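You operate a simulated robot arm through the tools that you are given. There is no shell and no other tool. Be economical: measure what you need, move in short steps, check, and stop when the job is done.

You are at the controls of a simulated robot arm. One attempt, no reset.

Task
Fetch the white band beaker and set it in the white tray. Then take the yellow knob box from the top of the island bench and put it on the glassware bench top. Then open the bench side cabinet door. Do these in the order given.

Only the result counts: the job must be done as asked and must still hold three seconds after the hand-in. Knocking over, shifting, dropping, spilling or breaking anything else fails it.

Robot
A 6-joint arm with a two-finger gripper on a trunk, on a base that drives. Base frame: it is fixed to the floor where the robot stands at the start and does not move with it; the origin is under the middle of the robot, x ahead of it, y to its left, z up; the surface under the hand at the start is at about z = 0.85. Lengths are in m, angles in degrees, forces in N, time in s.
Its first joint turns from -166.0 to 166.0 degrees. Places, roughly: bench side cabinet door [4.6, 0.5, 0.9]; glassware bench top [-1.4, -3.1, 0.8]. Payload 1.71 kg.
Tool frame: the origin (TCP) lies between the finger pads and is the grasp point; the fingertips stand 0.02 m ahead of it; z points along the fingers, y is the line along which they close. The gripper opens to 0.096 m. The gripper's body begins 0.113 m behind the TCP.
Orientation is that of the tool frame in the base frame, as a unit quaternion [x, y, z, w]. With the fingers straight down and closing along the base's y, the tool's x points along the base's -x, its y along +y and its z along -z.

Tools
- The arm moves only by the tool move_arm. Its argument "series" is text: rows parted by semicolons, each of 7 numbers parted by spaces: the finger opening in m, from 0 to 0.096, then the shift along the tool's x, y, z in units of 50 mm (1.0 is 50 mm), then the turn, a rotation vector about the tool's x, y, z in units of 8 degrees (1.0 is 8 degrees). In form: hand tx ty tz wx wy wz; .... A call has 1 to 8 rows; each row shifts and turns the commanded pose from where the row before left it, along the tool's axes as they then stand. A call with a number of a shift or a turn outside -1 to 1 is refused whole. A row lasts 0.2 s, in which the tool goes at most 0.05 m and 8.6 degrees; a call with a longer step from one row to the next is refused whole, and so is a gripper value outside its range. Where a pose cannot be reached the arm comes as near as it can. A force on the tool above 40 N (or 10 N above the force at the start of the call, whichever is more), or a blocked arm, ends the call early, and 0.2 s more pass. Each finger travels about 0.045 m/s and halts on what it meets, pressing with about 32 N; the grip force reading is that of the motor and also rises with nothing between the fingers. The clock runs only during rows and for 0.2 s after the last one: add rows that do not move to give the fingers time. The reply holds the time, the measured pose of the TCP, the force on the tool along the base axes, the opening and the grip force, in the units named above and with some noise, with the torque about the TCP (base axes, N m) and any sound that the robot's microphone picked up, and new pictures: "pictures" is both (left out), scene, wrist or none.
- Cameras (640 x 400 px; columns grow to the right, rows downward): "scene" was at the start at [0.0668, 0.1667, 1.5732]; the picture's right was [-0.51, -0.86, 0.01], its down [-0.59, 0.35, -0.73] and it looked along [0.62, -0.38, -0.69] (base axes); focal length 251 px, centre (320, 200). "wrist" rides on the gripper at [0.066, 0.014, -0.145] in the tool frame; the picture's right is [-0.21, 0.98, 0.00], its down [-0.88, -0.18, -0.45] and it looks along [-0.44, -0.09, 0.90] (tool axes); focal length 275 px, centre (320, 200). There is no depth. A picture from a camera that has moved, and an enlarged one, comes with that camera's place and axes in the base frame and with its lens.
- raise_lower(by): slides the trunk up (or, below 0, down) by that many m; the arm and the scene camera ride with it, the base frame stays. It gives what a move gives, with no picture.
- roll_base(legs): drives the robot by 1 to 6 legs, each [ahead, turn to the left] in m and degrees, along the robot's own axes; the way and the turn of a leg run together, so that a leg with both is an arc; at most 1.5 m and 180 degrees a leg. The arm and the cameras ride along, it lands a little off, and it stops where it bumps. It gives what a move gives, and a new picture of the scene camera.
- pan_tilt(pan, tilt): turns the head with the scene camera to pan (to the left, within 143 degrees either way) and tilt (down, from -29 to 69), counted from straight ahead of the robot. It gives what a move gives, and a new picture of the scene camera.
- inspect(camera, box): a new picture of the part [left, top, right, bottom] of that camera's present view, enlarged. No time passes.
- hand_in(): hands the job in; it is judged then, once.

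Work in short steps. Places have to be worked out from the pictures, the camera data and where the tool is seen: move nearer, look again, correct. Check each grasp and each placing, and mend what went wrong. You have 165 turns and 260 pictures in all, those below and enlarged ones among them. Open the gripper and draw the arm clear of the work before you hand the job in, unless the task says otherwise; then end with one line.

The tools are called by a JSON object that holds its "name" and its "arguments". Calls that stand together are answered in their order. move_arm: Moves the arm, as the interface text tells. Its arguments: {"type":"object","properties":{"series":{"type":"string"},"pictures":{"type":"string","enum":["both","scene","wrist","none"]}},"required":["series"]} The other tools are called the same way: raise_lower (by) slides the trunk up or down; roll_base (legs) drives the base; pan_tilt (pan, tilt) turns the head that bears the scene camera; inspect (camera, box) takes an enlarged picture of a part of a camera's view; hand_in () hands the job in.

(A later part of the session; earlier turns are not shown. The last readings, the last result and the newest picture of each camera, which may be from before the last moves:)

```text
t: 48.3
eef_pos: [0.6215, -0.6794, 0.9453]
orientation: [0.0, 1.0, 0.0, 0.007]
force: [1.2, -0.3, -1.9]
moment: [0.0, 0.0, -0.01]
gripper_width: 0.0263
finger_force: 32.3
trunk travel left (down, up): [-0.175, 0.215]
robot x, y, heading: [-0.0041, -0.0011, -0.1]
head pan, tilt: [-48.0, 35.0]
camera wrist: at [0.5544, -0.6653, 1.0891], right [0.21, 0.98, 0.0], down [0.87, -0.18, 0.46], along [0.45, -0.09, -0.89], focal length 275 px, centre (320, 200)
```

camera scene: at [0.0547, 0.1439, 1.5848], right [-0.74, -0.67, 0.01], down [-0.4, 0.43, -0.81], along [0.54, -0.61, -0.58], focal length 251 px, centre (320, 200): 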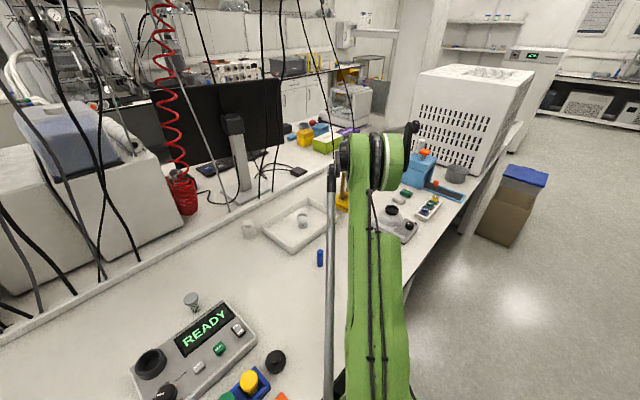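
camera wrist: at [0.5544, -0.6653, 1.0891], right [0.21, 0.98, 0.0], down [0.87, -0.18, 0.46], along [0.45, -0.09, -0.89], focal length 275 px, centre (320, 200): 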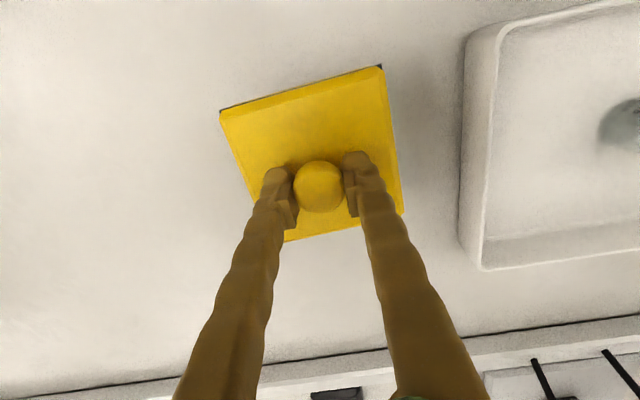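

The whole box came up with nothing left behind. I lift higher and bring it in front of the robot for the drive.

{"name": "move_arm", "arguments": {"series": "0 0 0 -0.3 0 0 0;0 0 0 -0.6 0 0 0;0 0 0 -0.7 0 0 0;0 0 0 -0.7 0 0 0;0 0 0 -0.7 0 0 0;0 0 0 -0.7 0 0 0;0 0 0 -0.4 0 0 0;0 0 0 0 0 0 0", "pictures": "none"}}

{"name": "move_arm", "arguments": {"series": "0 0.1 0.2 0 0 0 0;0 0.2 0.5 0 0 0 0;0 0.2 0.65 0 0 0 0;0 0.2 0.65 0 0 0 0;0 0.2 0.65 0 0 0 0;0 0.2 0.65 0 0 0 0;0 0.2 0.65 0 0 0 0;0 0.2 0.65 0 0 0 0", "pictures": "none"}}

{"name": "move_arm", "arguments": {"series": "0 0.3 0.65 0 0 0 0;0 0.3 0.65 0 0 0 0;0 0.3 0.65 0 0 0 0;0 0.3 0.65 0 0 0 0;0 0.3 0.65 0 0 0 0;0 0.3 0.65 0 0 0 0;0 0.2 0.4 0 0 0 0;0 0 0 0 0 0 0", "pictures": "both"}}

```text
t: 50.1
eef_pos: [0.6184, -0.6776, 1.1517]
orientation: [0.0, 1.0, 0.0, 0.006]
force: [0.3, 0.5, -2.0]
moment: [0.02, -0.02, 0.01]
gripper_width: 0.0263
finger_force: 32.0
trunk travel left (down, up): [-0.175, 0.215]
robot x, y, heading: [-0.0006, 0.0018, -0.1]
head pan, tilt: [-48.0, 35.0]
```

```text
t: 51.9
eef_pos: [0.5457, -0.4484, 1.149]
orientation: [0.0, 1.0, 0.001, 0.006]
force: [0.0, -0.6, -1.4]
moment: [0.1, 0.03, -0.01]
gripper_width: 0.0262
finger_force: 32.6
trunk travel left (down, up): [-0.175, 0.215]
robot x, y, heading: [-0.0018, -0.0018, -0.0]
head pan, tilt: [-48.0, 35.0]
```

```text
t: 53.7
eef_pos: [0.4433, -0.2317, 1.148]
orientation: [-0.001, 1.0, 0.0, 0.006]
force: [-1.1, 0.4, -2.9]
moment: [-0.02, 0.03, 0.01]
gripper_width: 0.0262
finger_force: 31.6
trunk travel left (down, up): [-0.175, 0.215]
robot x, y, heading: [0.0021, -0.001, -0.2]
head pan, tilt: [-48.0, 35.0]
camera scene: at [0.0542, 0.1443, 1.5847], right [-0.74, -0.67, 0.01], down [-0.4, 0.43, -0.81], along [0.54, -0.61, -0.58], focal length 251 px, centre (320, 200)
camera wrist: at [0.3757, -0.2187, 1.291], right [0.21, 0.98, 0.0], down [0.87, -0.18, 0.46], along [0.45, -0.09, -0.89], focal length 275 px, centre (320, 200)
```

scene: 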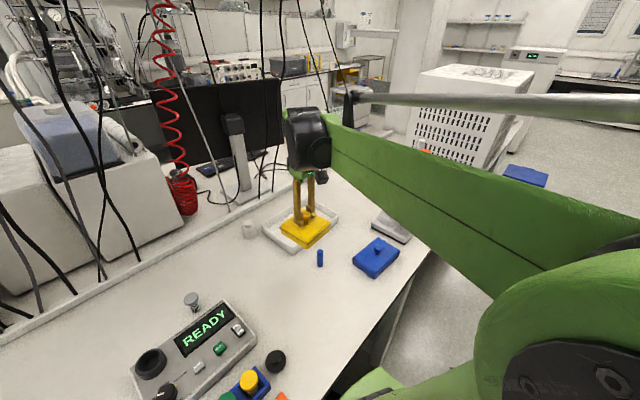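
wrist: 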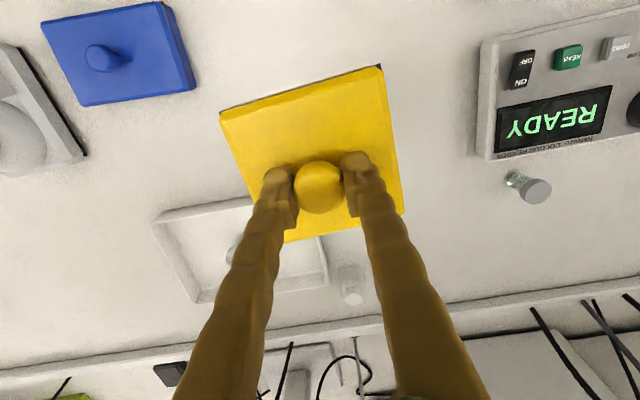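

The box is carried securely. I back away from the island by 0.38 m and look down the aisle.

{"name": "roll_base", "arguments": {"legs": [[-0.38, 0]]}}

{"name": "pan_tilt", "arguments": {"pan": -90, "tilt": 25}}

```text
t: 56.9
eef_pos: [0.0567, -0.2313, 1.1475]
orientation: [-0.003, 1.0, 0.0, 0.007]
force: [0.1, -0.2, -2.2]
moment: [0.01, 0.02, -0.01]
gripper_width: 0.0263
finger_force: 31.9
trunk travel left (down, up): [-0.175, 0.215]
robot x, y, heading: [-0.3876, 0.0019, 0.3]
head pan, tilt: [-48.0, 35.0]
camera scene: at [-0.3347, 0.1434, 1.5847], right [-0.74, -0.67, 0.01], down [-0.4, 0.42, -0.81], along [0.54, -0.61, -0.58], focal length 251 px, centre (320, 200)
```

scene: 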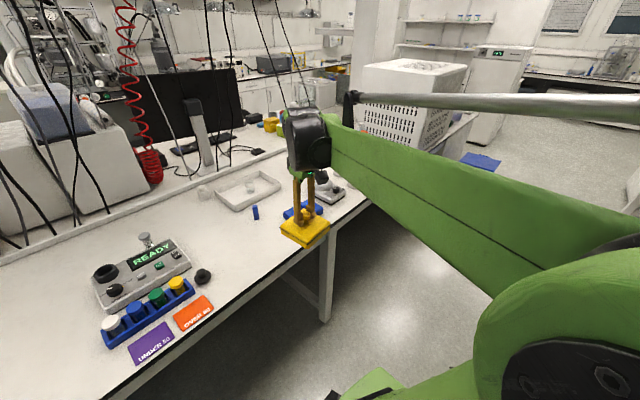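

```text
t: 58.0
eef_pos: [0.0449, -0.2317, 1.1512]
orientation: [-0.002, 1.0, 0.0, 0.012]
force: [0.9, 1.1, -3.5]
moment: [0.03, 0.1, 0.01]
gripper_width: 0.0265
finger_force: 32.1
trunk travel left (down, up): [-0.175, 0.215]
robot x, y, heading: [-0.3885, -0.0019, -0.1]
head pan, tilt: [-90.0, 25.0]
camera scene: at [-0.3913, 0.1164, 1.6014], right [-1.0, 0.0, 0.02], down [-0.02, 0.42, -0.91], along [0.0, -0.91, -0.42], focal length 251 px, centre (320, 200)
```

scene: 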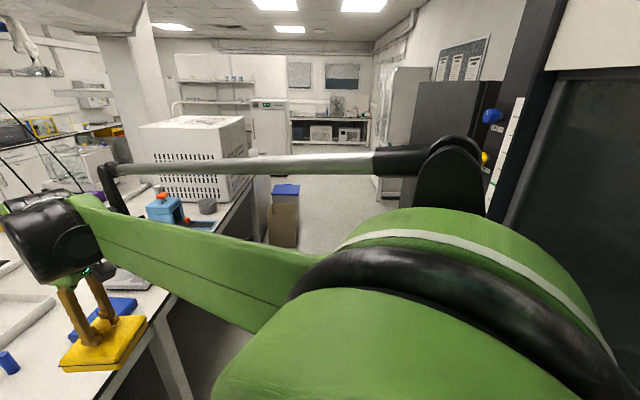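

The elbow sits behind-right, so I turn left (clear of the fume hood) and will reverse down the aisle. Bin edge is at x≈-0.16, locker front at x≈-1.0, so I aim for x≈-0.58.

{"name": "roll_base", "arguments": {"legs": [[0, 80]]}}

{"name": "pan_tilt", "arguments": {"pan": -143, "tilt": 25}}

{"name": "pan_tilt", "arguments": {"pan": 143, "tilt": 25}}

```text
t: 63.5
eef_pos: [-0.0788, 0.3743, 1.1527]
orientation: [-0.635, 0.772, 0.009, 0.011]
force: [0.5, -1.1, -2.8]
moment: [0.0, -0.03, 0.03]
gripper_width: 0.0262
finger_force: 32.3
trunk travel left (down, up): [-0.175, 0.215]
robot x, y, heading: [-0.3862, 0.0012, 78.9]
head pan, tilt: [-90.0, 25.0]
camera scene: at [-0.5023, 0.0164, 1.6014], right [-0.19, -0.98, 0.02], down [-0.42, 0.07, -0.91], along [0.89, -0.18, -0.42], focal length 251 px, centre (320, 200)
```

scene: 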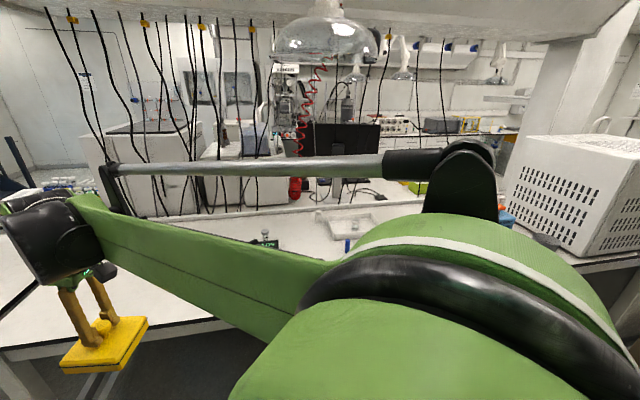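

```text
t: 64.8
eef_pos: [-0.0803, 0.3652, 1.1565]
orientation: [-0.635, 0.772, 0.011, 0.014]
force: [0.5, 2.0, -3.0]
moment: [-0.2, 0.04, 0.0]
gripper_width: 0.0262
finger_force: 31.5
trunk travel left (down, up): [-0.175, 0.215]
robot x, y, heading: [-0.3879, -0.0008, 78.7]
head pan, tilt: [-143.0, 25.0]
camera scene: at [-0.5517, -0.0452, 1.6027], right [-0.9, -0.44, 0.01], down [-0.19, 0.36, -0.91], along [0.4, -0.82, -0.41], focal length 251 px, centre (320, 200)
```

scene: 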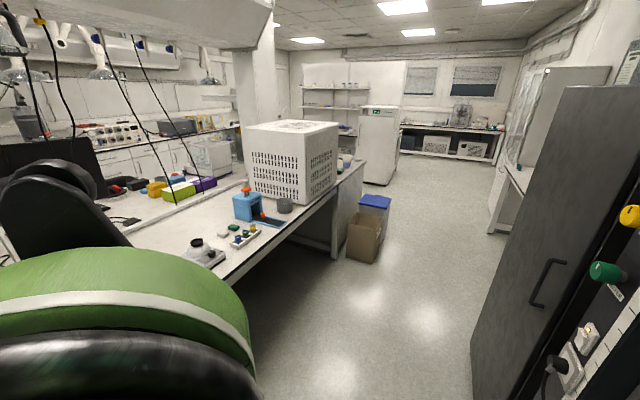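

```text
t: 68.7
eef_pos: [-0.0819, 0.3582, 1.1586]
orientation: [-0.635, 0.772, 0.012, 0.016]
force: [-0.1, -0.1, -1.9]
moment: [0.0, 0.01, 0.01]
gripper_width: 0.0262
finger_force: 32.2
trunk travel left (down, up): [-0.175, 0.215]
robot x, y, heading: [-0.3869, -0.003, 78.8]
head pan, tilt: [143.0, 25.0]
camera scene: at [-0.6613, -0.0275, 1.6026], right [-0.67, 0.74, -0.01], down [0.31, 0.27, -0.91], along [-0.68, -0.61, -0.41], focal length 251 px, centre (320, 200)
```

scene: 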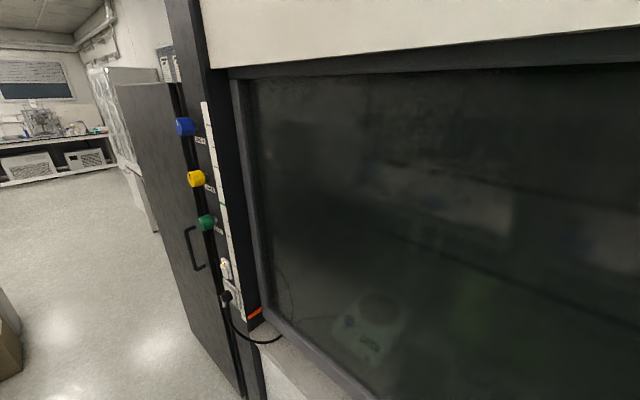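

The corridor is clear behind. I reverse 1.0 m on this heading, then straighten to 90° and reverse further.

{"name": "roll_base", "arguments": {"legs": [[-1.0, 0], [0, 11]]}}

{"name": "pan_tilt", "arguments": {"pan": 143, "tilt": 30}}

```text
t: 73.8
eef_pos: [-0.2278, -0.3949, 1.1522]
orientation: [-0.633, 0.774, 0.01, 0.011]
force: [0.0, 4.8, -2.7]
moment: [-0.62, 0.06, 0.01]
gripper_width: 0.0261
finger_force: 32.0
trunk travel left (down, up): [-0.175, 0.215]
robot x, y, heading: [-0.5379, -0.7692, 78.6]
head pan, tilt: [143.0, 25.0]
stopped in leg 1: the robot was blocked; the commanded pose is now the measured one
camera scene: at [-0.8093, -0.7852, 1.6035], right [-0.68, 0.73, -0.01], down [0.3, 0.27, -0.91], along [-0.66, -0.63, -0.41], focal length 251 px, centre (320, 200)
```

scene: 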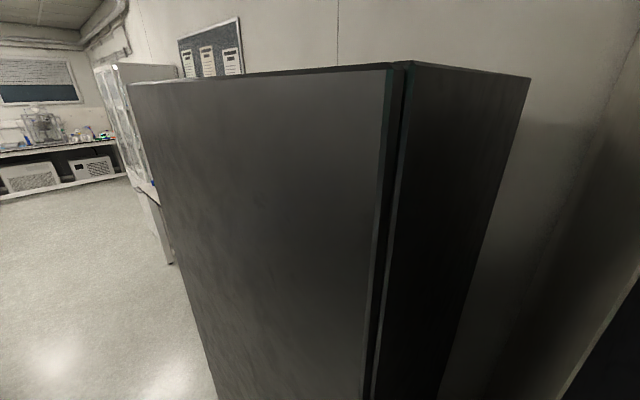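

```text
t: 74.5
eef_pos: [-0.237, -0.4279, 1.1637]
orientation: [-0.631, 0.775, 0.017, 0.022]
force: [-0.5, 1.6, -3.2]
moment: [-0.03, -0.03, 0.02]
gripper_width: 0.0262
finger_force: 31.8
trunk travel left (down, up): [-0.175, 0.215]
robot x, y, heading: [-0.5424, -0.7682, 78.4]
head pan, tilt: [143.0, 30.0]
camera scene: at [-0.8248, -0.8405, 1.5913], right [-0.66, 0.75, 0.01], down [0.38, 0.34, -0.86], along [-0.65, -0.56, -0.51], focal length 251 px, centre (320, 200)
```

scene: 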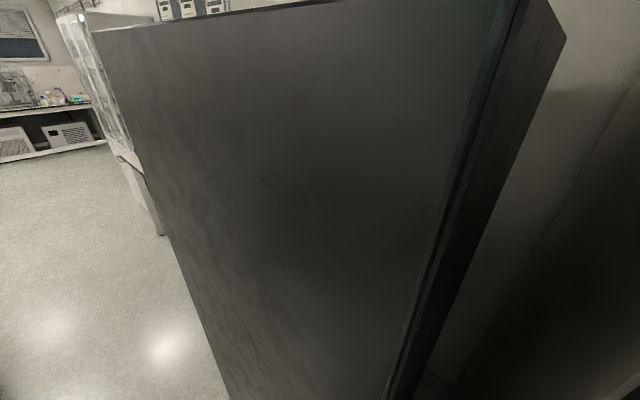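

The rear-left corner met the locker. I drive forward a little, straighten to about 92°, and look down to see the base's footprint against the locker.

{"name": "roll_base", "arguments": {"legs": [[0.25, 0], [0, 9]]}}

{"name": "pan_tilt", "arguments": {"pan": 120, "tilt": 65}}

```text
t: 75.9
eef_pos: [-0.2081, -0.3056, 1.1504]
orientation: [-0.632, 0.775, 0.009, 0.009]
force: [-0.2, 1.0, -1.9]
moment: [0.03, -0.01, 0.0]
gripper_width: 0.0262
finger_force: 31.8
trunk travel left (down, up): [-0.175, 0.215]
robot x, y, heading: [-0.5246, -0.6777, 78.7]
head pan, tilt: [143.0, 30.0]
stopped in leg 1: the robot was blocked; the commanded pose is now the measured one
camera scene: at [-0.7958, -0.7624, 1.593], right [-0.73, 0.68, 0.01], down [0.33, 0.38, -0.86], along [-0.59, -0.63, -0.5], focal length 251 px, centre (320, 200)
```

scene: 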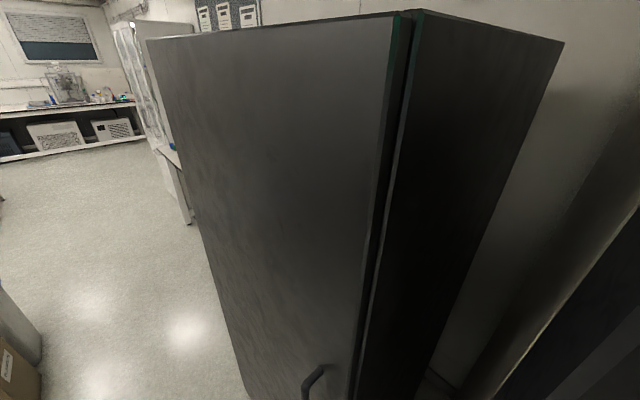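

```text
t: 76.9
eef_pos: [-0.2046, -0.3063, 1.1507]
orientation: [-0.631, 0.775, 0.009, 0.008]
force: [0.2, -0.1, -2.4]
moment: [-0.02, -0.04, 0.01]
gripper_width: 0.0266
finger_force: 31.9
trunk travel left (down, up): [-0.175, 0.215]
robot x, y, heading: [-0.5248, -0.6799, 78.3]
head pan, tilt: [120.0, 65.0]
camera scene: at [-0.7757, -0.744, 1.5517], right [-0.72, 0.69, 0.01], down [0.6, 0.63, -0.5], along [-0.35, -0.35, -0.87], focal length 251 px, centre (320, 200)
```

scene: 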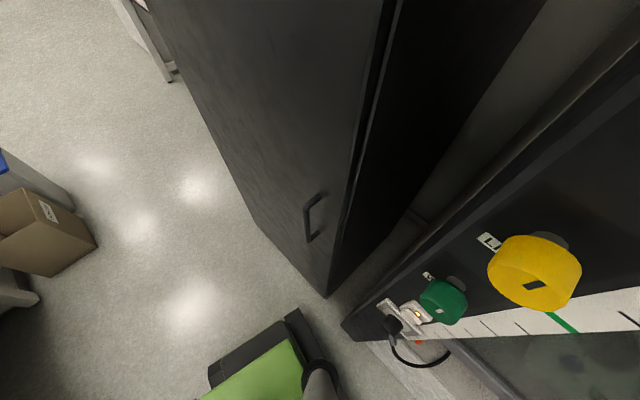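

Blocked both ways, though the base corner looks clear of the locker. I look around low to find what touches.

{"name": "pan_tilt", "arguments": {"pan": 60, "tilt": 65}}

{"name": "pan_tilt", "arguments": {"pan": 0, "tilt": 60}}

{"name": "pan_tilt", "arguments": {"pan": -60, "tilt": 45}}

```text
t: 78.2
eef_pos: [-0.2047, -0.3058, 1.1498]
orientation: [-0.631, 0.776, 0.009, 0.008]
force: [0.8, 0.5, -2.8]
moment: [0.01, 0.03, 0.02]
gripper_width: 0.0263
finger_force: 31.7
trunk travel left (down, up): [-0.175, 0.215]
robot x, y, heading: [-0.5223, -0.68, 78.6]
head pan, tilt: [60.0, 65.0]
camera scene: at [-0.7758, -0.7439, 1.5515], right [-0.72, 0.69, 0.01], down [0.6, 0.63, -0.5], along [-0.35, -0.35, -0.87], focal length 251 px, centre (320, 200)
```

scene: 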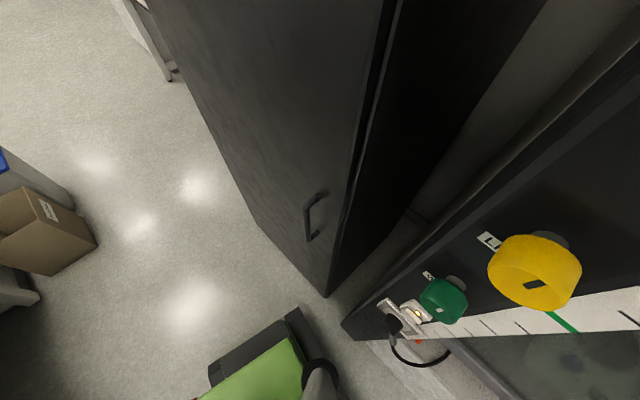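

```text
t: 79.5
eef_pos: [-0.2046, -0.3071, 1.1499]
orientation: [-0.63, 0.776, 0.009, 0.008]
force: [0.3, 0.1, -2.3]
moment: [0.01, 0.02, -0.05]
gripper_width: 0.0262
finger_force: 32.4
trunk travel left (down, up): [-0.175, 0.215]
robot x, y, heading: [-0.5241, -0.679, 78.4]
head pan, tilt: [0.0, 60.0]
camera scene: at [-0.7759, -0.7438, 1.5514], right [-0.72, 0.69, 0.01], down [0.59, 0.63, -0.5], along [-0.35, -0.35, -0.87], focal length 251 px, centre (320, 200)
```

scene: 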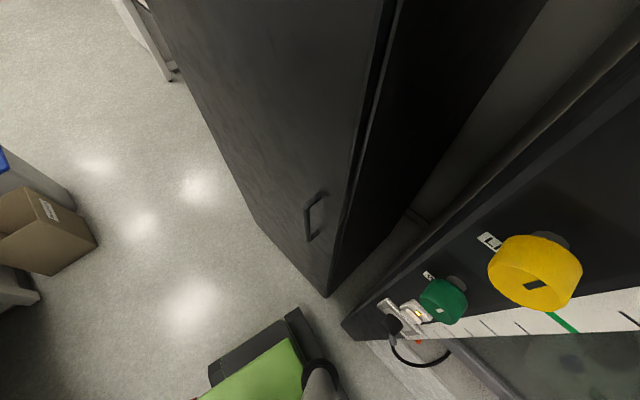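

```text
t: 80.8
eef_pos: [-0.2072, -0.3076, 1.1497]
orientation: [-0.631, 0.776, 0.009, 0.009]
force: [-0.1, 0.6, -1.7]
moment: [0.01, 0.0, 0.0]
gripper_width: 0.0259
finger_force: 31.8
trunk travel left (down, up): [-0.175, 0.215]
robot x, y, heading: [-0.5234, -0.6799, 78.3]
head pan, tilt: [-60.0, 45.0]
camera scene: at [-0.785, -0.7525, 1.5631], right [-0.73, 0.69, 0.01], down [0.52, 0.57, -0.64], along [-0.44, -0.45, -0.77], focal length 251 px, centre (320, 200)
```

scene: 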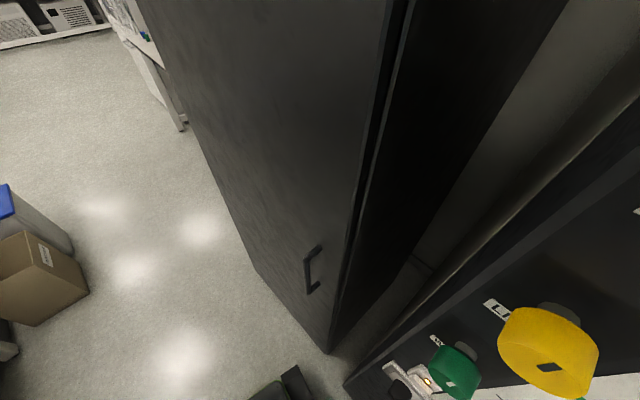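

The head is jammed: its pan no longer follows, and it sits next to the fume hood's blue knob near (-0.90, -0.66, 1.52). I reverse slightly to relieve it, then swing the head forward.

{"name": "roll_base", "arguments": {"legs": [[-0.05, 0]]}}

{"name": "pan_tilt", "arguments": {"pan": 100, "tilt": 30}}

```text
t: 81.7
eef_pos: [-0.2065, -0.3191, 1.1422]
orientation: [-0.631, 0.776, 0.004, 0.002]
force: [-0.2, -0.3, -2.9]
moment: [0.01, 0.01, -0.01]
gripper_width: 0.0263
finger_force: 32.0
trunk travel left (down, up): [-0.175, 0.215]
robot x, y, heading: [-0.5283, -0.7117, 78.1]
head pan, tilt: [-60.0, 45.0]
stopped in leg 1: the robot was blocked; the commanded pose is now the measured one
camera scene: at [-0.799, -0.7804, 1.567], right [-0.61, 0.79, 0.02], down [0.58, 0.46, -0.67], along [-0.54, -0.4, -0.74], focal length 251 px, centre (320, 200)
```

scene: 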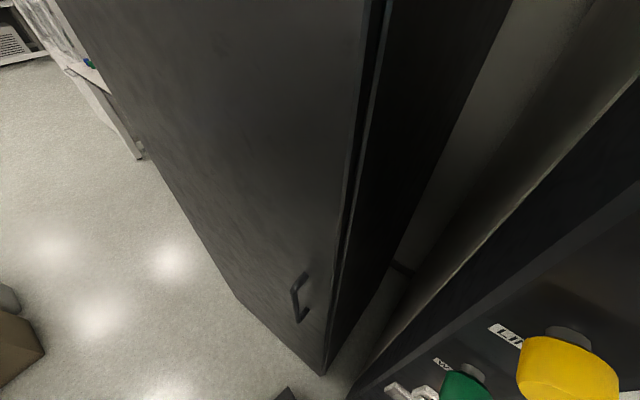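

```text
t: 84.2
eef_pos: [-0.2097, -0.3152, 1.1405]
orientation: [-0.631, 0.776, 0.003, 0.001]
force: [0.8, 0.4, -2.9]
moment: [-0.01, -0.01, 0.01]
gripper_width: 0.0262
finger_force: 32.0
trunk travel left (down, up): [-0.175, 0.215]
robot x, y, heading: [-0.5291, -0.7123, 78.4]
head pan, tilt: [100.0, 30.0]
camera scene: at [-0.8084, -0.7855, 1.585], right [-0.63, 0.77, 0.01], down [0.44, 0.38, -0.82], along [-0.64, -0.51, -0.58], focal length 251 px, centre (320, 200)
```

scene: 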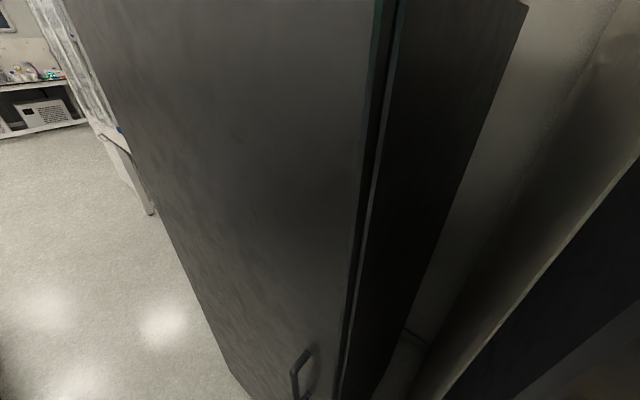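

The head is still wedged against the knob. I send pan back to 143 to take the torque off, then turn the base left, which carries the head away from the knob and the wall.

{"name": "pan_tilt", "arguments": {"pan": 143, "tilt": 30}}

{"name": "roll_base", "arguments": {"legs": [[0, 15]]}}

```text
t: 85.3
eef_pos: [-0.2096, -0.3114, 1.1415]
orientation: [-0.631, 0.776, 0.001, 0.002]
force: [-0.2, 0.1, -2.3]
moment: [0.04, 0.0, -0.02]
gripper_width: 0.0259
finger_force: 32.2
trunk travel left (down, up): [-0.175, 0.215]
robot x, y, heading: [-0.5279, -0.7104, 78.3]
head pan, tilt: [143.0, 30.0]
camera scene: at [-0.8081, -0.7816, 1.5904], right [-0.68, 0.73, 0.01], down [0.38, 0.36, -0.85], along [-0.63, -0.58, -0.52], focal length 251 px, centre (320, 200)
```

scene: 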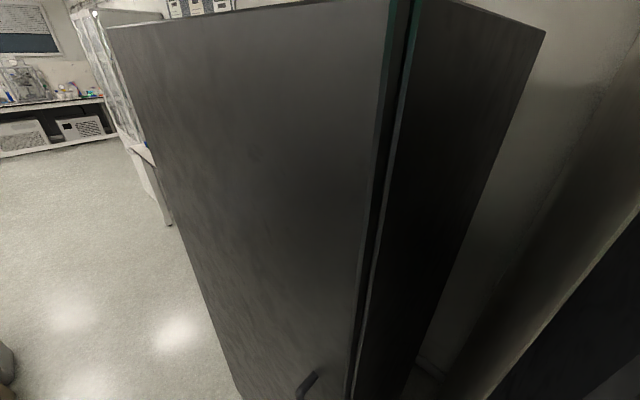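

```text
t: 86.9
eef_pos: [-0.3288, -0.2382, 1.1395]
orientation: [0.728, -0.685, 0.001, -0.001]
force: [-0.5, 1.0, -2.9]
moment: [-0.05, 0.03, 0.02]
gripper_width: 0.0261
finger_force: 32.4
trunk travel left (down, up): [-0.175, 0.215]
robot x, y, heading: [-0.5291, -0.7105, 93.3]
head pan, tilt: [143.0, 30.0]
camera scene: at [-0.7867, -0.8059, 1.5946], right [-0.83, 0.55, -0.01], down [0.28, 0.4, -0.87], along [-0.48, -0.73, -0.49], focal length 251 px, centre (320, 200)
```

scene: 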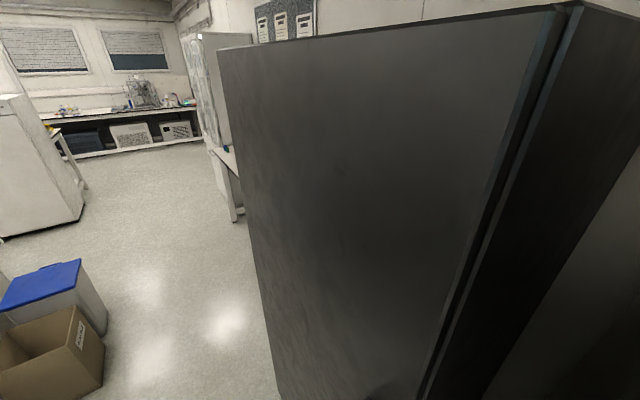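

Free now. The head is past the knob; I reverse along heading 93° in a shorter leg.

{"name": "roll_base", "arguments": {"legs": [[-0.4, 3]]}}

```text
t: 90.2
eef_pos: [-0.3203, -0.642, 1.1455]
orientation: [0.748, -0.664, -0.005, -0.006]
force: [0.0, -0.8, -1.5]
moment: [-0.01, 0.03, -0.02]
gripper_width: 0.0264
finger_force: 31.9
trunk travel left (down, up): [-0.175, 0.215]
robot x, y, heading: [-0.4919, -1.1098, 96.8]
head pan, tilt: [143.0, 30.0]
camera scene: at [-0.7442, -1.2191, 1.5946], right [-0.87, 0.5, -0.01], down [0.25, 0.42, -0.87], along [-0.43, -0.76, -0.49], focal length 251 px, centre (320, 200)
```

scene: 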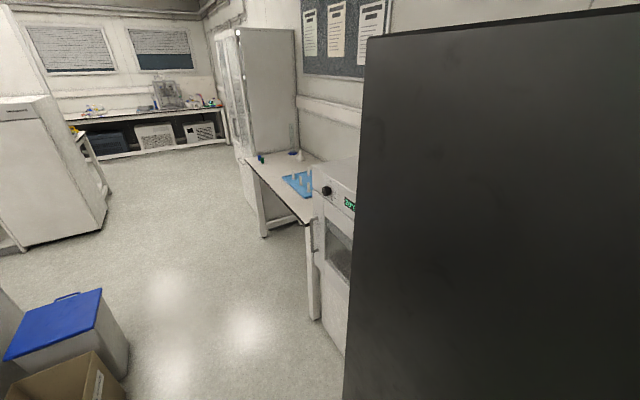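

The glassware bench (small table with blue mat, between incubator and glass cabinet) is in view: front edge x≈-1.24, y from -2.27 to -3.4. I swing the head to the right-rear for watching the bin, then turn to heading 84° and reverse.

{"name": "pan_tilt", "arguments": {"pan": -140, "tilt": 40}}

{"name": "roll_base", "arguments": {"legs": [[0, -12], [-0.5, 0]]}}

```text
t: 94.0
eef_pos: [-0.3191, -0.659, 1.1522]
orientation: [0.748, -0.663, -0.009, -0.01]
force: [0.6, 0.4, -1.8]
moment: [0.01, -0.01, 0.01]
gripper_width: 0.026
finger_force: 32.2
trunk travel left (down, up): [-0.175, 0.215]
robot x, y, heading: [-0.4922, -1.1131, 97.0]
head pan, tilt: [-140.0, 40.0]
camera scene: at [-0.6367, -1.1992, 1.5791], right [-0.68, -0.73, 0.01], down [-0.47, 0.43, -0.77], along [0.56, -0.53, -0.63], focal length 251 px, centre (320, 200)
```

scene: 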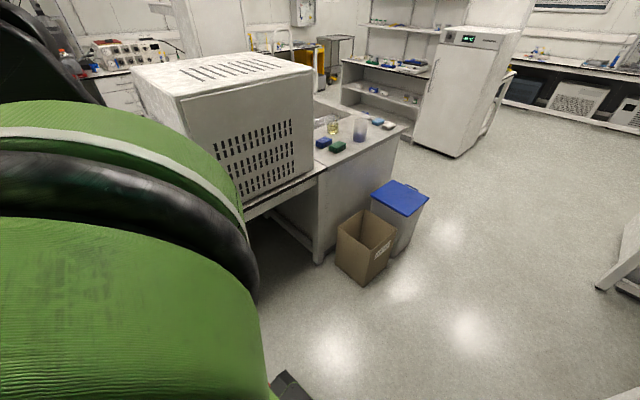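

```text
t: 99.0
eef_pos: [-0.2733, -1.2096, 1.152]
orientation: [-0.675, 0.737, 0.009, 0.012]
force: [0.0, -0.3, -2.4]
moment: [-0.01, 0.02, -0.01]
gripper_width: 0.026
finger_force: 31.9
trunk travel left (down, up): [-0.175, 0.215]
robot x, y, heading: [-0.5352, -1.6126, 85.2]
head pan, tilt: [-140.0, 40.0]
camera scene: at [-0.6955, -1.673, 1.5791], right [-0.82, -0.57, 0.01], down [-0.37, 0.51, -0.77], along [0.44, -0.64, -0.63], focal length 251 px, centre (320, 200)
```

scene: 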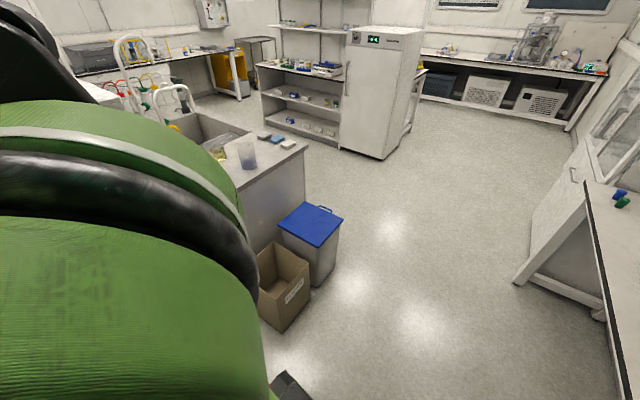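

Clear: the carton's near corner is at about (-0.1, -2.1). I reverse another 1.0 m, then turn left to face the bench.

{"name": "roll_base", "arguments": {"legs": [[-1.0, 0], [0, 95]]}}

{"name": "pan_tilt", "arguments": {"pan": -5, "tilt": 35}}

```text
t: 112.4
eef_pos: [-1.0388, -2.4145, 1.1582]
orientation: [1.0, 0.01, -0.023, -0.002]
force: [0.2, 0.1, -2.8]
moment: [-0.01, -0.04, 0.01]
gripper_width: 0.0262
finger_force: 31.8
trunk travel left (down, up): [-0.175, 0.215]
robot x, y, heading: [-0.6212, -2.627, -179.0]
head pan, tilt: [-140.0, 40.0]
camera scene: at [-0.5489, -2.7847, 1.5791], right [0.66, -0.75, 0.01], down [-0.47, -0.42, -0.77], along [0.59, 0.5, -0.63], focal length 251 px, centre (320, 200)
```

scene: 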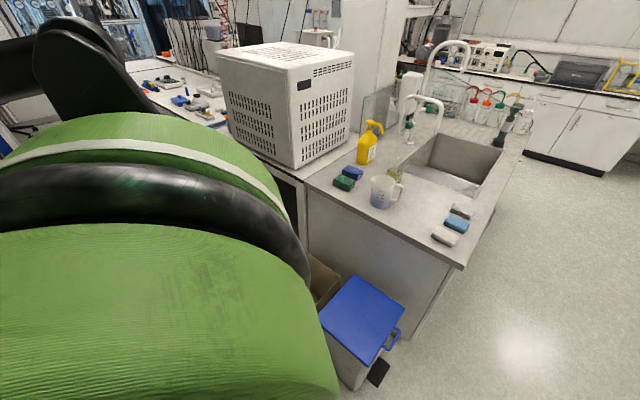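

```text
t: 114.6
eef_pos: [-1.0228, -2.4157, 1.1631]
orientation: [1.0, 0.009, -0.029, -0.002]
force: [0.8, -0.9, -2.4]
moment: [0.03, -0.02, 0.01]
gripper_width: 0.026
finger_force: 32.7
trunk travel left (down, up): [-0.175, 0.215]
robot x, y, heading: [-0.6224, -2.628, -178.9]
head pan, tilt: [-5.0, 35.0]
camera scene: at [-0.7009, -2.8345, 1.5843], right [0.07, 1.0, 0.0], down [0.58, -0.04, -0.81], along [-0.81, 0.06, -0.59], focal length 251 px, centre (320, 200)
```

scene: 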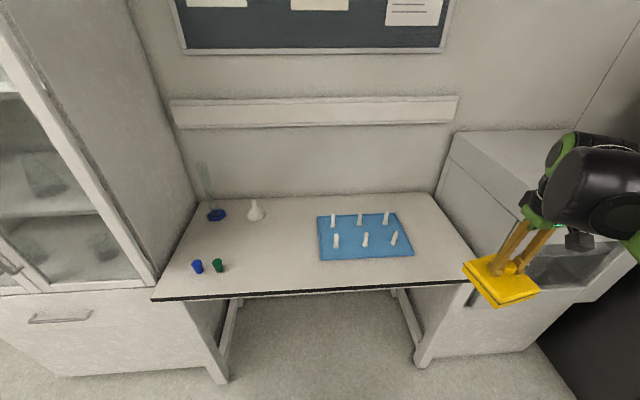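

The bench top is clear between the green cap (y≈-3.18) and the blue mat (y≈-2.78). I carry the box toward (-1.38, -2.97), staying high, and level the small tilt.

{"name": "move_arm", "arguments": {"series": "0 -0.1 0.3 0 0 0.2 0;0 -0.4 0.7 0 0 0.2 0;0 -0.4 0.7 0 0 0 0;0 -0.4 0.7 0 0 0 0;0 -0.4 0.7 0 0 0 0;0 -0.4 0.7 0 0 0 0;0 -0.4 0.7 0 0 0 0;0 -0.4 0.7 0 0 0 0", "pictures": "none"}}

{"name": "move_arm", "arguments": {"series": "0 -0.4 0.7 0 0 0 0;0 -0.4 0.7 0 0 0 0;0 -0.4 0.7 0 0 0 0;0 -0.4 0.7 0 0 0 0;0 -0.4 0.7 0 0 0 0;0 -0.4 0.7 0 0 0 0;0 -0.3 0.3 0 0 0 0;0 0 0 0 0 0 0"}}

```text
t: 116.4
eef_pos: [-1.1641, -2.6765, 1.1632]
orientation: [1.0, 0.009, -0.002, -0.001]
force: [0.6, -0.1, -1.9]
moment: [-0.01, 0.05, 0.03]
gripper_width: 0.0262
finger_force: 31.8
trunk travel left (down, up): [-0.175, 0.215]
robot x, y, heading: [-0.6239, -2.6275, -178.8]
head pan, tilt: [-5.0, 35.0]
```

```text
t: 118.2
eef_pos: [-1.2936, -2.9047, 1.1616]
orientation: [1.0, 0.011, -0.001, -0.002]
force: [0.0, -0.2, -1.7]
moment: [0.02, -0.03, -0.02]
gripper_width: 0.0262
finger_force: 31.8
trunk travel left (down, up): [-0.175, 0.215]
robot x, y, heading: [-0.6198, -2.6308, -179.0]
head pan, tilt: [-5.0, 35.0]
camera scene: at [-0.7016, -2.835, 1.5842], right [0.07, 1.0, 0.0], down [0.59, -0.04, -0.81], along [-0.81, 0.06, -0.59], focal length 251 px, centre (320, 200)
camera wrist: at [-1.227, -2.9185, 1.3052], right [-0.19, -0.98, 0.0], down [-0.88, 0.17, 0.45], along [-0.44, 0.09, -0.89], focal length 275 px, centre (320, 200)
```

scene: 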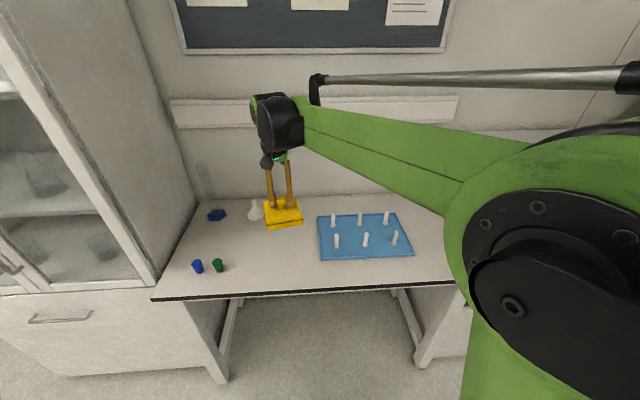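
wrist: 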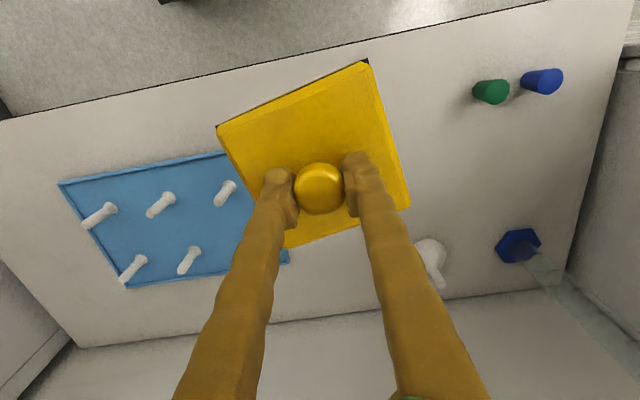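

Target (-1.40, -2.96) is well clear of mat, caps and flask. I move there and begin to descend.

{"name": "move_arm", "arguments": {"series": "0 -0.5 0.28 0 0 0 0;0 -0.6 0.28 0 0 0 0;0 -0.5 0.28 0.2 0 0 0;0 -0.5 0.26 0.5 0 0 0;0 0 0 0.8 0 0 0;0 0 0 0.8 0 0 0;0 0 0 0.8 0 0 0;0 0 0 0 0 0 0"}}

```text
t: 120.0
eef_pos: [-1.3971, -2.9606, 1.008]
orientation: [1.0, 0.01, 0.0, -0.002]
force: [0.4, -0.6, -2.6]
moment: [0.02, 0.0, 0.01]
gripper_width: 0.0264
finger_force: 32.3
trunk travel left (down, up): [-0.175, 0.215]
robot x, y, heading: [-0.6238, -2.6326, -179.0]
head pan, tilt: [-5.0, 35.0]
camera scene: at [-0.7019, -2.8349, 1.5842], right [0.07, 1.0, 0.0], down [0.59, -0.04, -0.81], along [-0.81, 0.06, -0.59], focal length 251 px, centre (320, 200)
camera wrist: at [-1.3306, -2.9737, 1.1521], right [-0.19, -0.98, 0.0], down [-0.88, 0.17, 0.45], along [-0.44, 0.09, -0.89], focal length 275 px, centre (320, 200)
```

scene: 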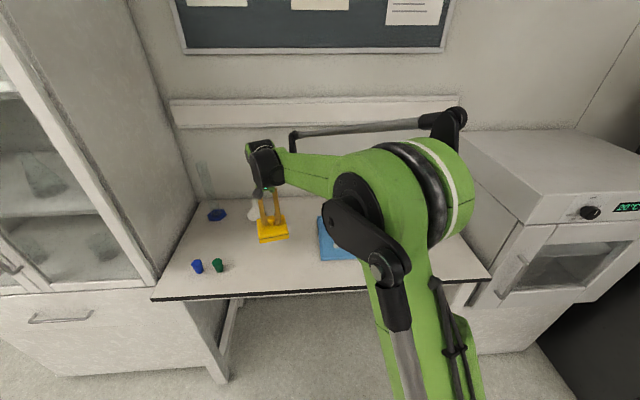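
wrist: 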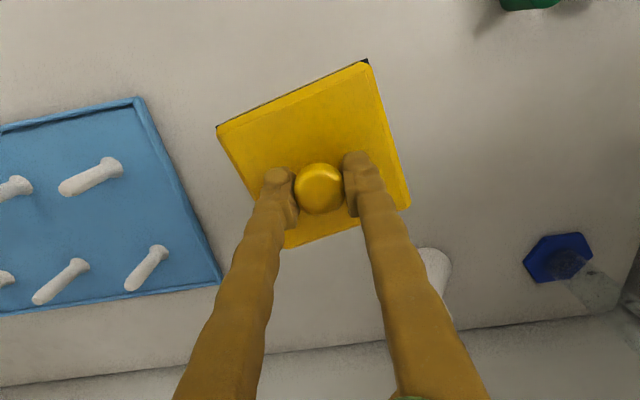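

All clear beneath. Descend further, then creep until the force shows contact.

{"name": "move_arm", "arguments": {"series": "0 0 0 0.5 0 0 0;0 0 0 0.6 0 0 0;0 0 0 0.4 0 0 0;0 0 0 0.3 0 0 0;0 0 0 0.2 0 0 0;0 0 0 0 0 0 0", "pictures": "wrist"}}

```text
t: 121.4
eef_pos: [-1.3955, -2.961, 0.9099]
orientation: [1.0, 0.009, -0.002, -0.002]
force: [-2.7, -5.6, 35.7]
moment: [-0.05, -0.03, -0.07]
gripper_width: 0.0266
finger_force: 32.3
trunk travel left (down, up): [-0.175, 0.215]
robot x, y, heading: [-0.6215, -2.6289, -178.9]
head pan, tilt: [-5.0, 35.0]
camera wrist: at [-1.3302, -2.9735, 1.0548], right [-0.19, -0.98, 0.0], down [-0.88, 0.17, 0.45], along [-0.44, 0.09, -0.89], focal length 275 px, centre (320, 200)
```

wrist: 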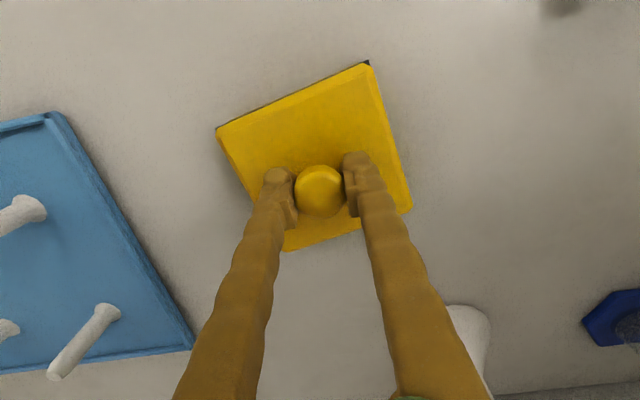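

Contact with the bench at TCP z≈0.910 (so the top is at ~0.847). I ease off and release.

{"name": "move_arm", "arguments": {"series": "0 0 0 -0.03 0 0 0;0 0 0 0 0 0 0;0.06 0 0 0 0 0 0;0.096 0 0 0 0 0 0;0.096 0 0 0 0 0 0;0.096 0 0 0 0 0 0;0.096 0 0 0 0 0 0", "pictures": "none"}}

{"name": "move_arm", "arguments": {"series": "0.096 0 0 -0.3 0 0 0;0.096 0 0 -0.7 0 0 0;0.096 0 0 -0.9 0 0 0;0.096 0 0 -0.9 0 0 0;0.096 0 0 -0.9 0 0 0;0.096 0 0 0 0 0 0"}}

```text
t: 123.0
eef_pos: [-1.3975, -2.9614, 0.91]
orientation: [1.0, 0.011, -0.002, -0.003]
force: [0.1, 0.7, -0.7]
moment: [-0.06, 0.0, 0.01]
gripper_width: 0.0958
finger_force: 0.1
trunk travel left (down, up): [-0.175, 0.215]
robot x, y, heading: [-0.6275, -2.6309, -178.7]
head pan, tilt: [-5.0, 35.0]
```

```text
t: 124.4
eef_pos: [-1.3967, -2.9589, 1.0955]
orientation: [1.0, 0.01, -0.001, -0.002]
force: [0.6, 0.8, 0.0]
moment: [-0.03, 0.0, 0.03]
gripper_width: 0.096
finger_force: 0.1
trunk travel left (down, up): [-0.175, 0.215]
robot x, y, heading: [-0.6246, -2.6255, -178.7]
head pan, tilt: [-5.0, 35.0]
camera scene: at [-0.7009, -2.8345, 1.5843], right [0.07, 1.0, 0.0], down [0.58, -0.04, -0.81], along [-0.81, 0.06, -0.59], focal length 251 px, centre (320, 200)
camera wrist: at [-1.3295, -2.9728, 1.2387], right [-0.19, -0.98, 0.0], down [-0.88, 0.17, 0.45], along [-0.44, 0.09, -0.89], focal length 275 px, centre (320, 200)
```

scene: 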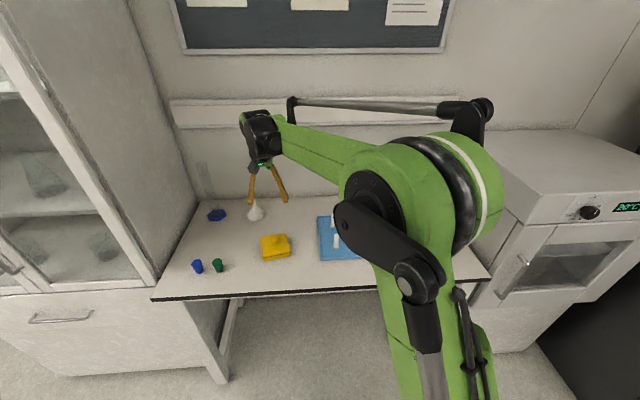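
wrist: 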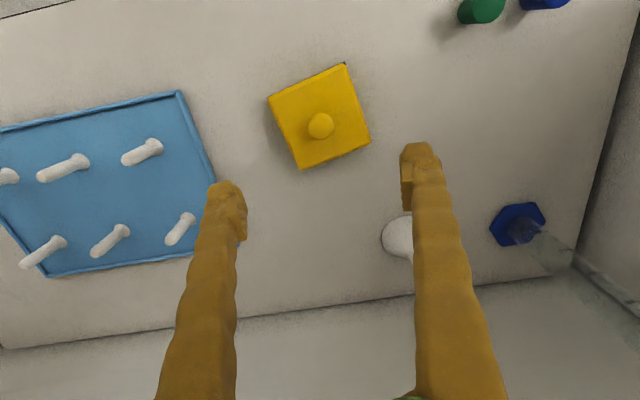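

The box rests well on the glassware bench. I retract the arm to the compact carry position.

{"name": "move_arm", "arguments": {"series": "0.096 0.3 -0.2 -0.5 0 0 0;0.096 0.54 -0.66 -0.4 0 0 0;0.096 0.54 -0.66 -0.2 0 0 0;0.096 0.54 -0.66 0 0 0 0;0.096 0.54 -0.66 0 0 0 0;0.096 0.54 -0.66 0 0 0 0;0.096 0.54 -0.66 0 0 0 0;0.096 0.54 -0.66 0 0 0 0", "pictures": "none"}}

{"name": "move_arm", "arguments": {"series": "0.05 0.54 -0.66 0 0 0 0;0 0.54 -0.66 0 0 0 0;0 0.54 -0.66 0 0 0 0;0 0.54 -0.66 0 0 0 0;0 0.54 -0.66 0 0 0 0;0 0.5 -0.5 0 0 0 0;0 0 0 0 0 0 0", "pictures": "none"}}

{"name": "pan_tilt", "arguments": {"pan": 140, "tilt": 25}}

```text
t: 126.2
eef_pos: [-1.1984, -2.7173, 1.1494]
orientation: [1.0, 0.009, -0.001, -0.002]
force: [0.2, 0.0, -0.7]
moment: [0.02, -0.03, -0.01]
gripper_width: 0.0962
finger_force: 0.2
trunk travel left (down, up): [-0.175, 0.215]
robot x, y, heading: [-0.6231, -2.6272, -178.6]
head pan, tilt: [-5.0, 35.0]
```

```text
t: 127.8
eef_pos: [-1.0411, -2.525, 1.1497]
orientation: [1.0, 0.009, -0.002, -0.002]
force: [0.3, 0.0, 0.4]
moment: [0.02, 0.03, -0.04]
gripper_width: 0.0001
finger_force: 30.0
trunk travel left (down, up): [-0.175, 0.215]
robot x, y, heading: [-0.6209, -2.6298, -178.8]
head pan, tilt: [-5.0, 35.0]
```

```text
t: 130.1
eef_pos: [-1.0412, -2.5245, 1.15]
orientation: [1.0, 0.01, -0.001, -0.002]
force: [-0.1, 0.2, -0.2]
moment: [0.0, -0.03, 0.02]
gripper_width: 0.0
finger_force: 29.5
trunk travel left (down, up): [-0.175, 0.215]
robot x, y, heading: [-0.6217, -2.6275, -179.1]
head pan, tilt: [140.0, 25.0]
camera scene: at [-0.5416, -2.8986, 1.6025], right [-0.63, -0.78, -0.01], down [-0.31, 0.27, -0.91], along [0.71, -0.57, -0.41], focal length 251 px, centre (320, 200)
```

scene: 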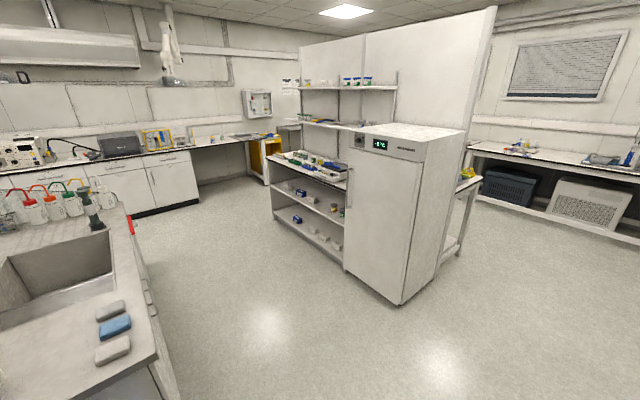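

The way east is between the island's sink end (y≈-2.8) and the fridge/shelf line (y≈-4.3). I turn left to heading -90°, drive 0.9 m, turn to heading 0°, and look.

{"name": "roll_base", "arguments": {"legs": [[0, 89], [0.92, 0], [0, 90]]}}

{"name": "pan_tilt", "arguments": {"pan": 0, "tilt": 20}}

```text
t: 148.1
eef_pos: [-0.2319, -3.681, 1.1501]
orientation: [0.026, 1.0, -0.002, 0.001]
force: [0.0, -0.3, 0.8]
moment: [0.04, 0.01, 0.01]
gripper_width: 0.0
finger_force: 29.1
trunk travel left (down, up): [-0.175, 0.215]
robot x, y, heading: [-0.6456, -3.5537, -3.0]
head pan, tilt: [140.0, 25.0]
camera scene: at [-0.7035, -3.277, 1.6025], right [0.68, 0.73, -0.01], down [0.3, -0.29, -0.91], along [-0.67, 0.62, -0.41], focal length 251 px, centre (320, 200)
```

scene: 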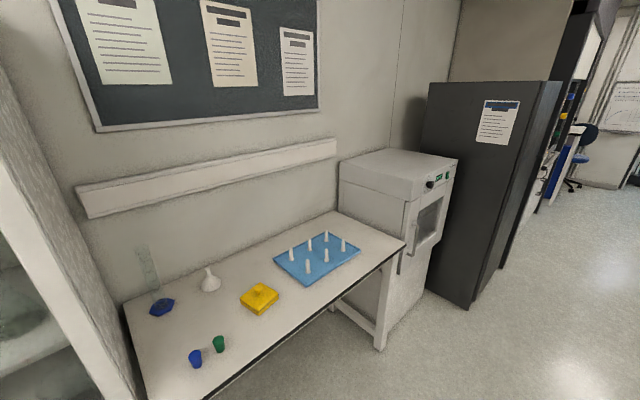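

```text
t: 150.3
eef_pos: [-0.237, -3.6814, 1.1519]
orientation: [0.025, 1.0, -0.002, 0.004]
force: [-1.0, 1.2, 1.1]
moment: [0.02, -0.13, 0.02]
gripper_width: 0.0
finger_force: 29.4
trunk travel left (down, up): [-0.175, 0.215]
robot x, y, heading: [-0.6438, -3.5499, -2.9]
head pan, tilt: [0.0, 20.0]
camera scene: at [-0.5506, -3.344, 1.6085], right [-0.05, -1.0, 0.0], down [-0.35, 0.02, -0.94], along [0.94, -0.05, -0.35], focal length 251 px, centre (320, 200)
```

scene: 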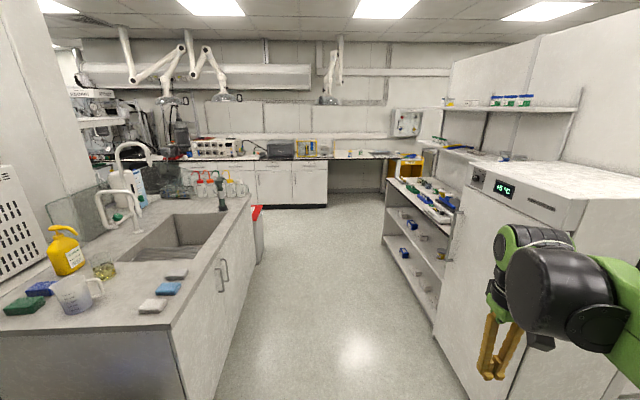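

The box stands safely behind. The corridor ahead is clear; I straighten and drive east 3.1 m to the far aisle.

{"name": "roll_base", "arguments": {"legs": [[0, 4], [1.5, 0], [1.5, 0]]}}

{"name": "pan_tilt", "arguments": {"pan": 65, "tilt": 20}}

```text
t: 170.7
eef_pos: [2.7463, -3.6581, 1.1556]
orientation: [-0.003, 1.0, -0.001, 0.01]
force: [0.4, -0.4, -0.9]
moment: [-0.01, 0.01, 0.02]
gripper_width: 0.0
finger_force: 28.7
trunk travel left (down, up): [-0.175, 0.215]
robot x, y, heading: [2.3461, -3.5488, 0.5]
head pan, tilt: [0.0, 20.0]
camera scene: at [2.4335, -3.339, 1.608], right [0.0, -1.0, 0.0], down [-0.36, 0.0, -0.93], along [0.93, 0.0, -0.36], focal length 251 px, centre (320, 200)
```

scene: 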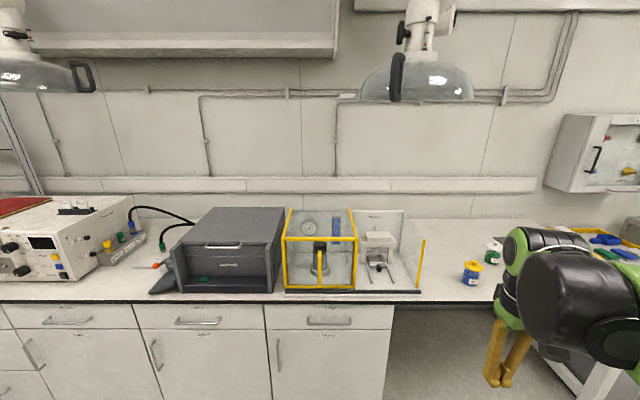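

```text
t: 172.1
eef_pos: [2.74, -3.6568, 1.1577]
orientation: [-0.003, 1.0, -0.001, 0.012]
force: [-0.4, 0.6, 0.8]
moment: [0.08, -0.04, 0.0]
gripper_width: 0.0
finger_force: 29.7
trunk travel left (down, up): [-0.175, 0.215]
robot x, y, heading: [2.3442, -3.5502, 0.3]
head pan, tilt: [65.0, 20.0]
camera scene: at [2.3828, -3.2553, 1.6088], right [0.91, -0.42, -0.02], down [-0.16, -0.31, -0.94], along [0.39, 0.85, -0.35], focal length 251 px, centre (320, 200)
```

scene: 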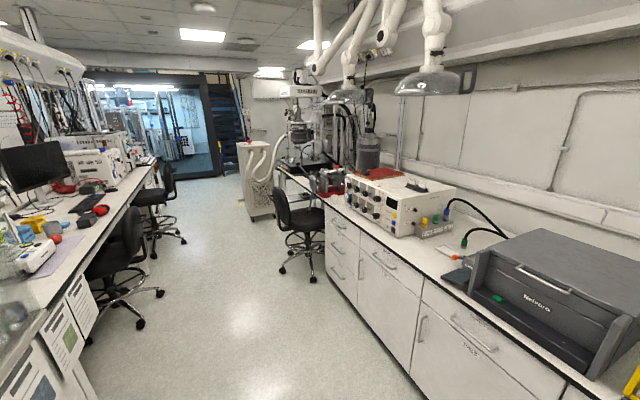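

The door's expected place (4.6, 0.5, 0.9) projects near pixel (347, 150). I enlarge that region.

{"name": "inspect", "arguments": {"camera": "scene", "box": [220, 80, 420, 230]}}

```text
2.67 times, centred on (320, 155) of scene
camera zoom: at [2.3828, -3.2553, 1.6088], right [0.91, -0.42, -0.02], down [-0.16, -0.31, -0.94], along [0.39, 0.85, -0.35], focal length 670 px, centre (320, 320)
```

zoom: 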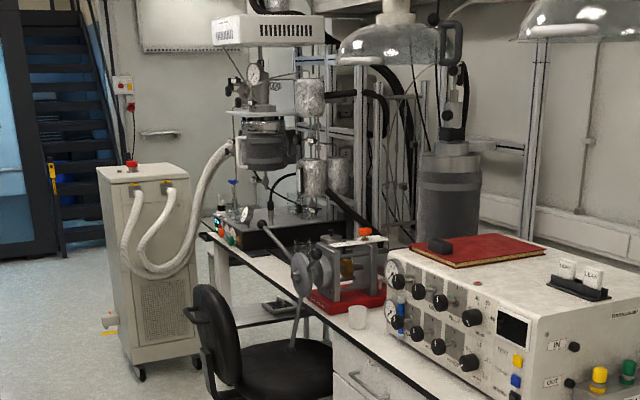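

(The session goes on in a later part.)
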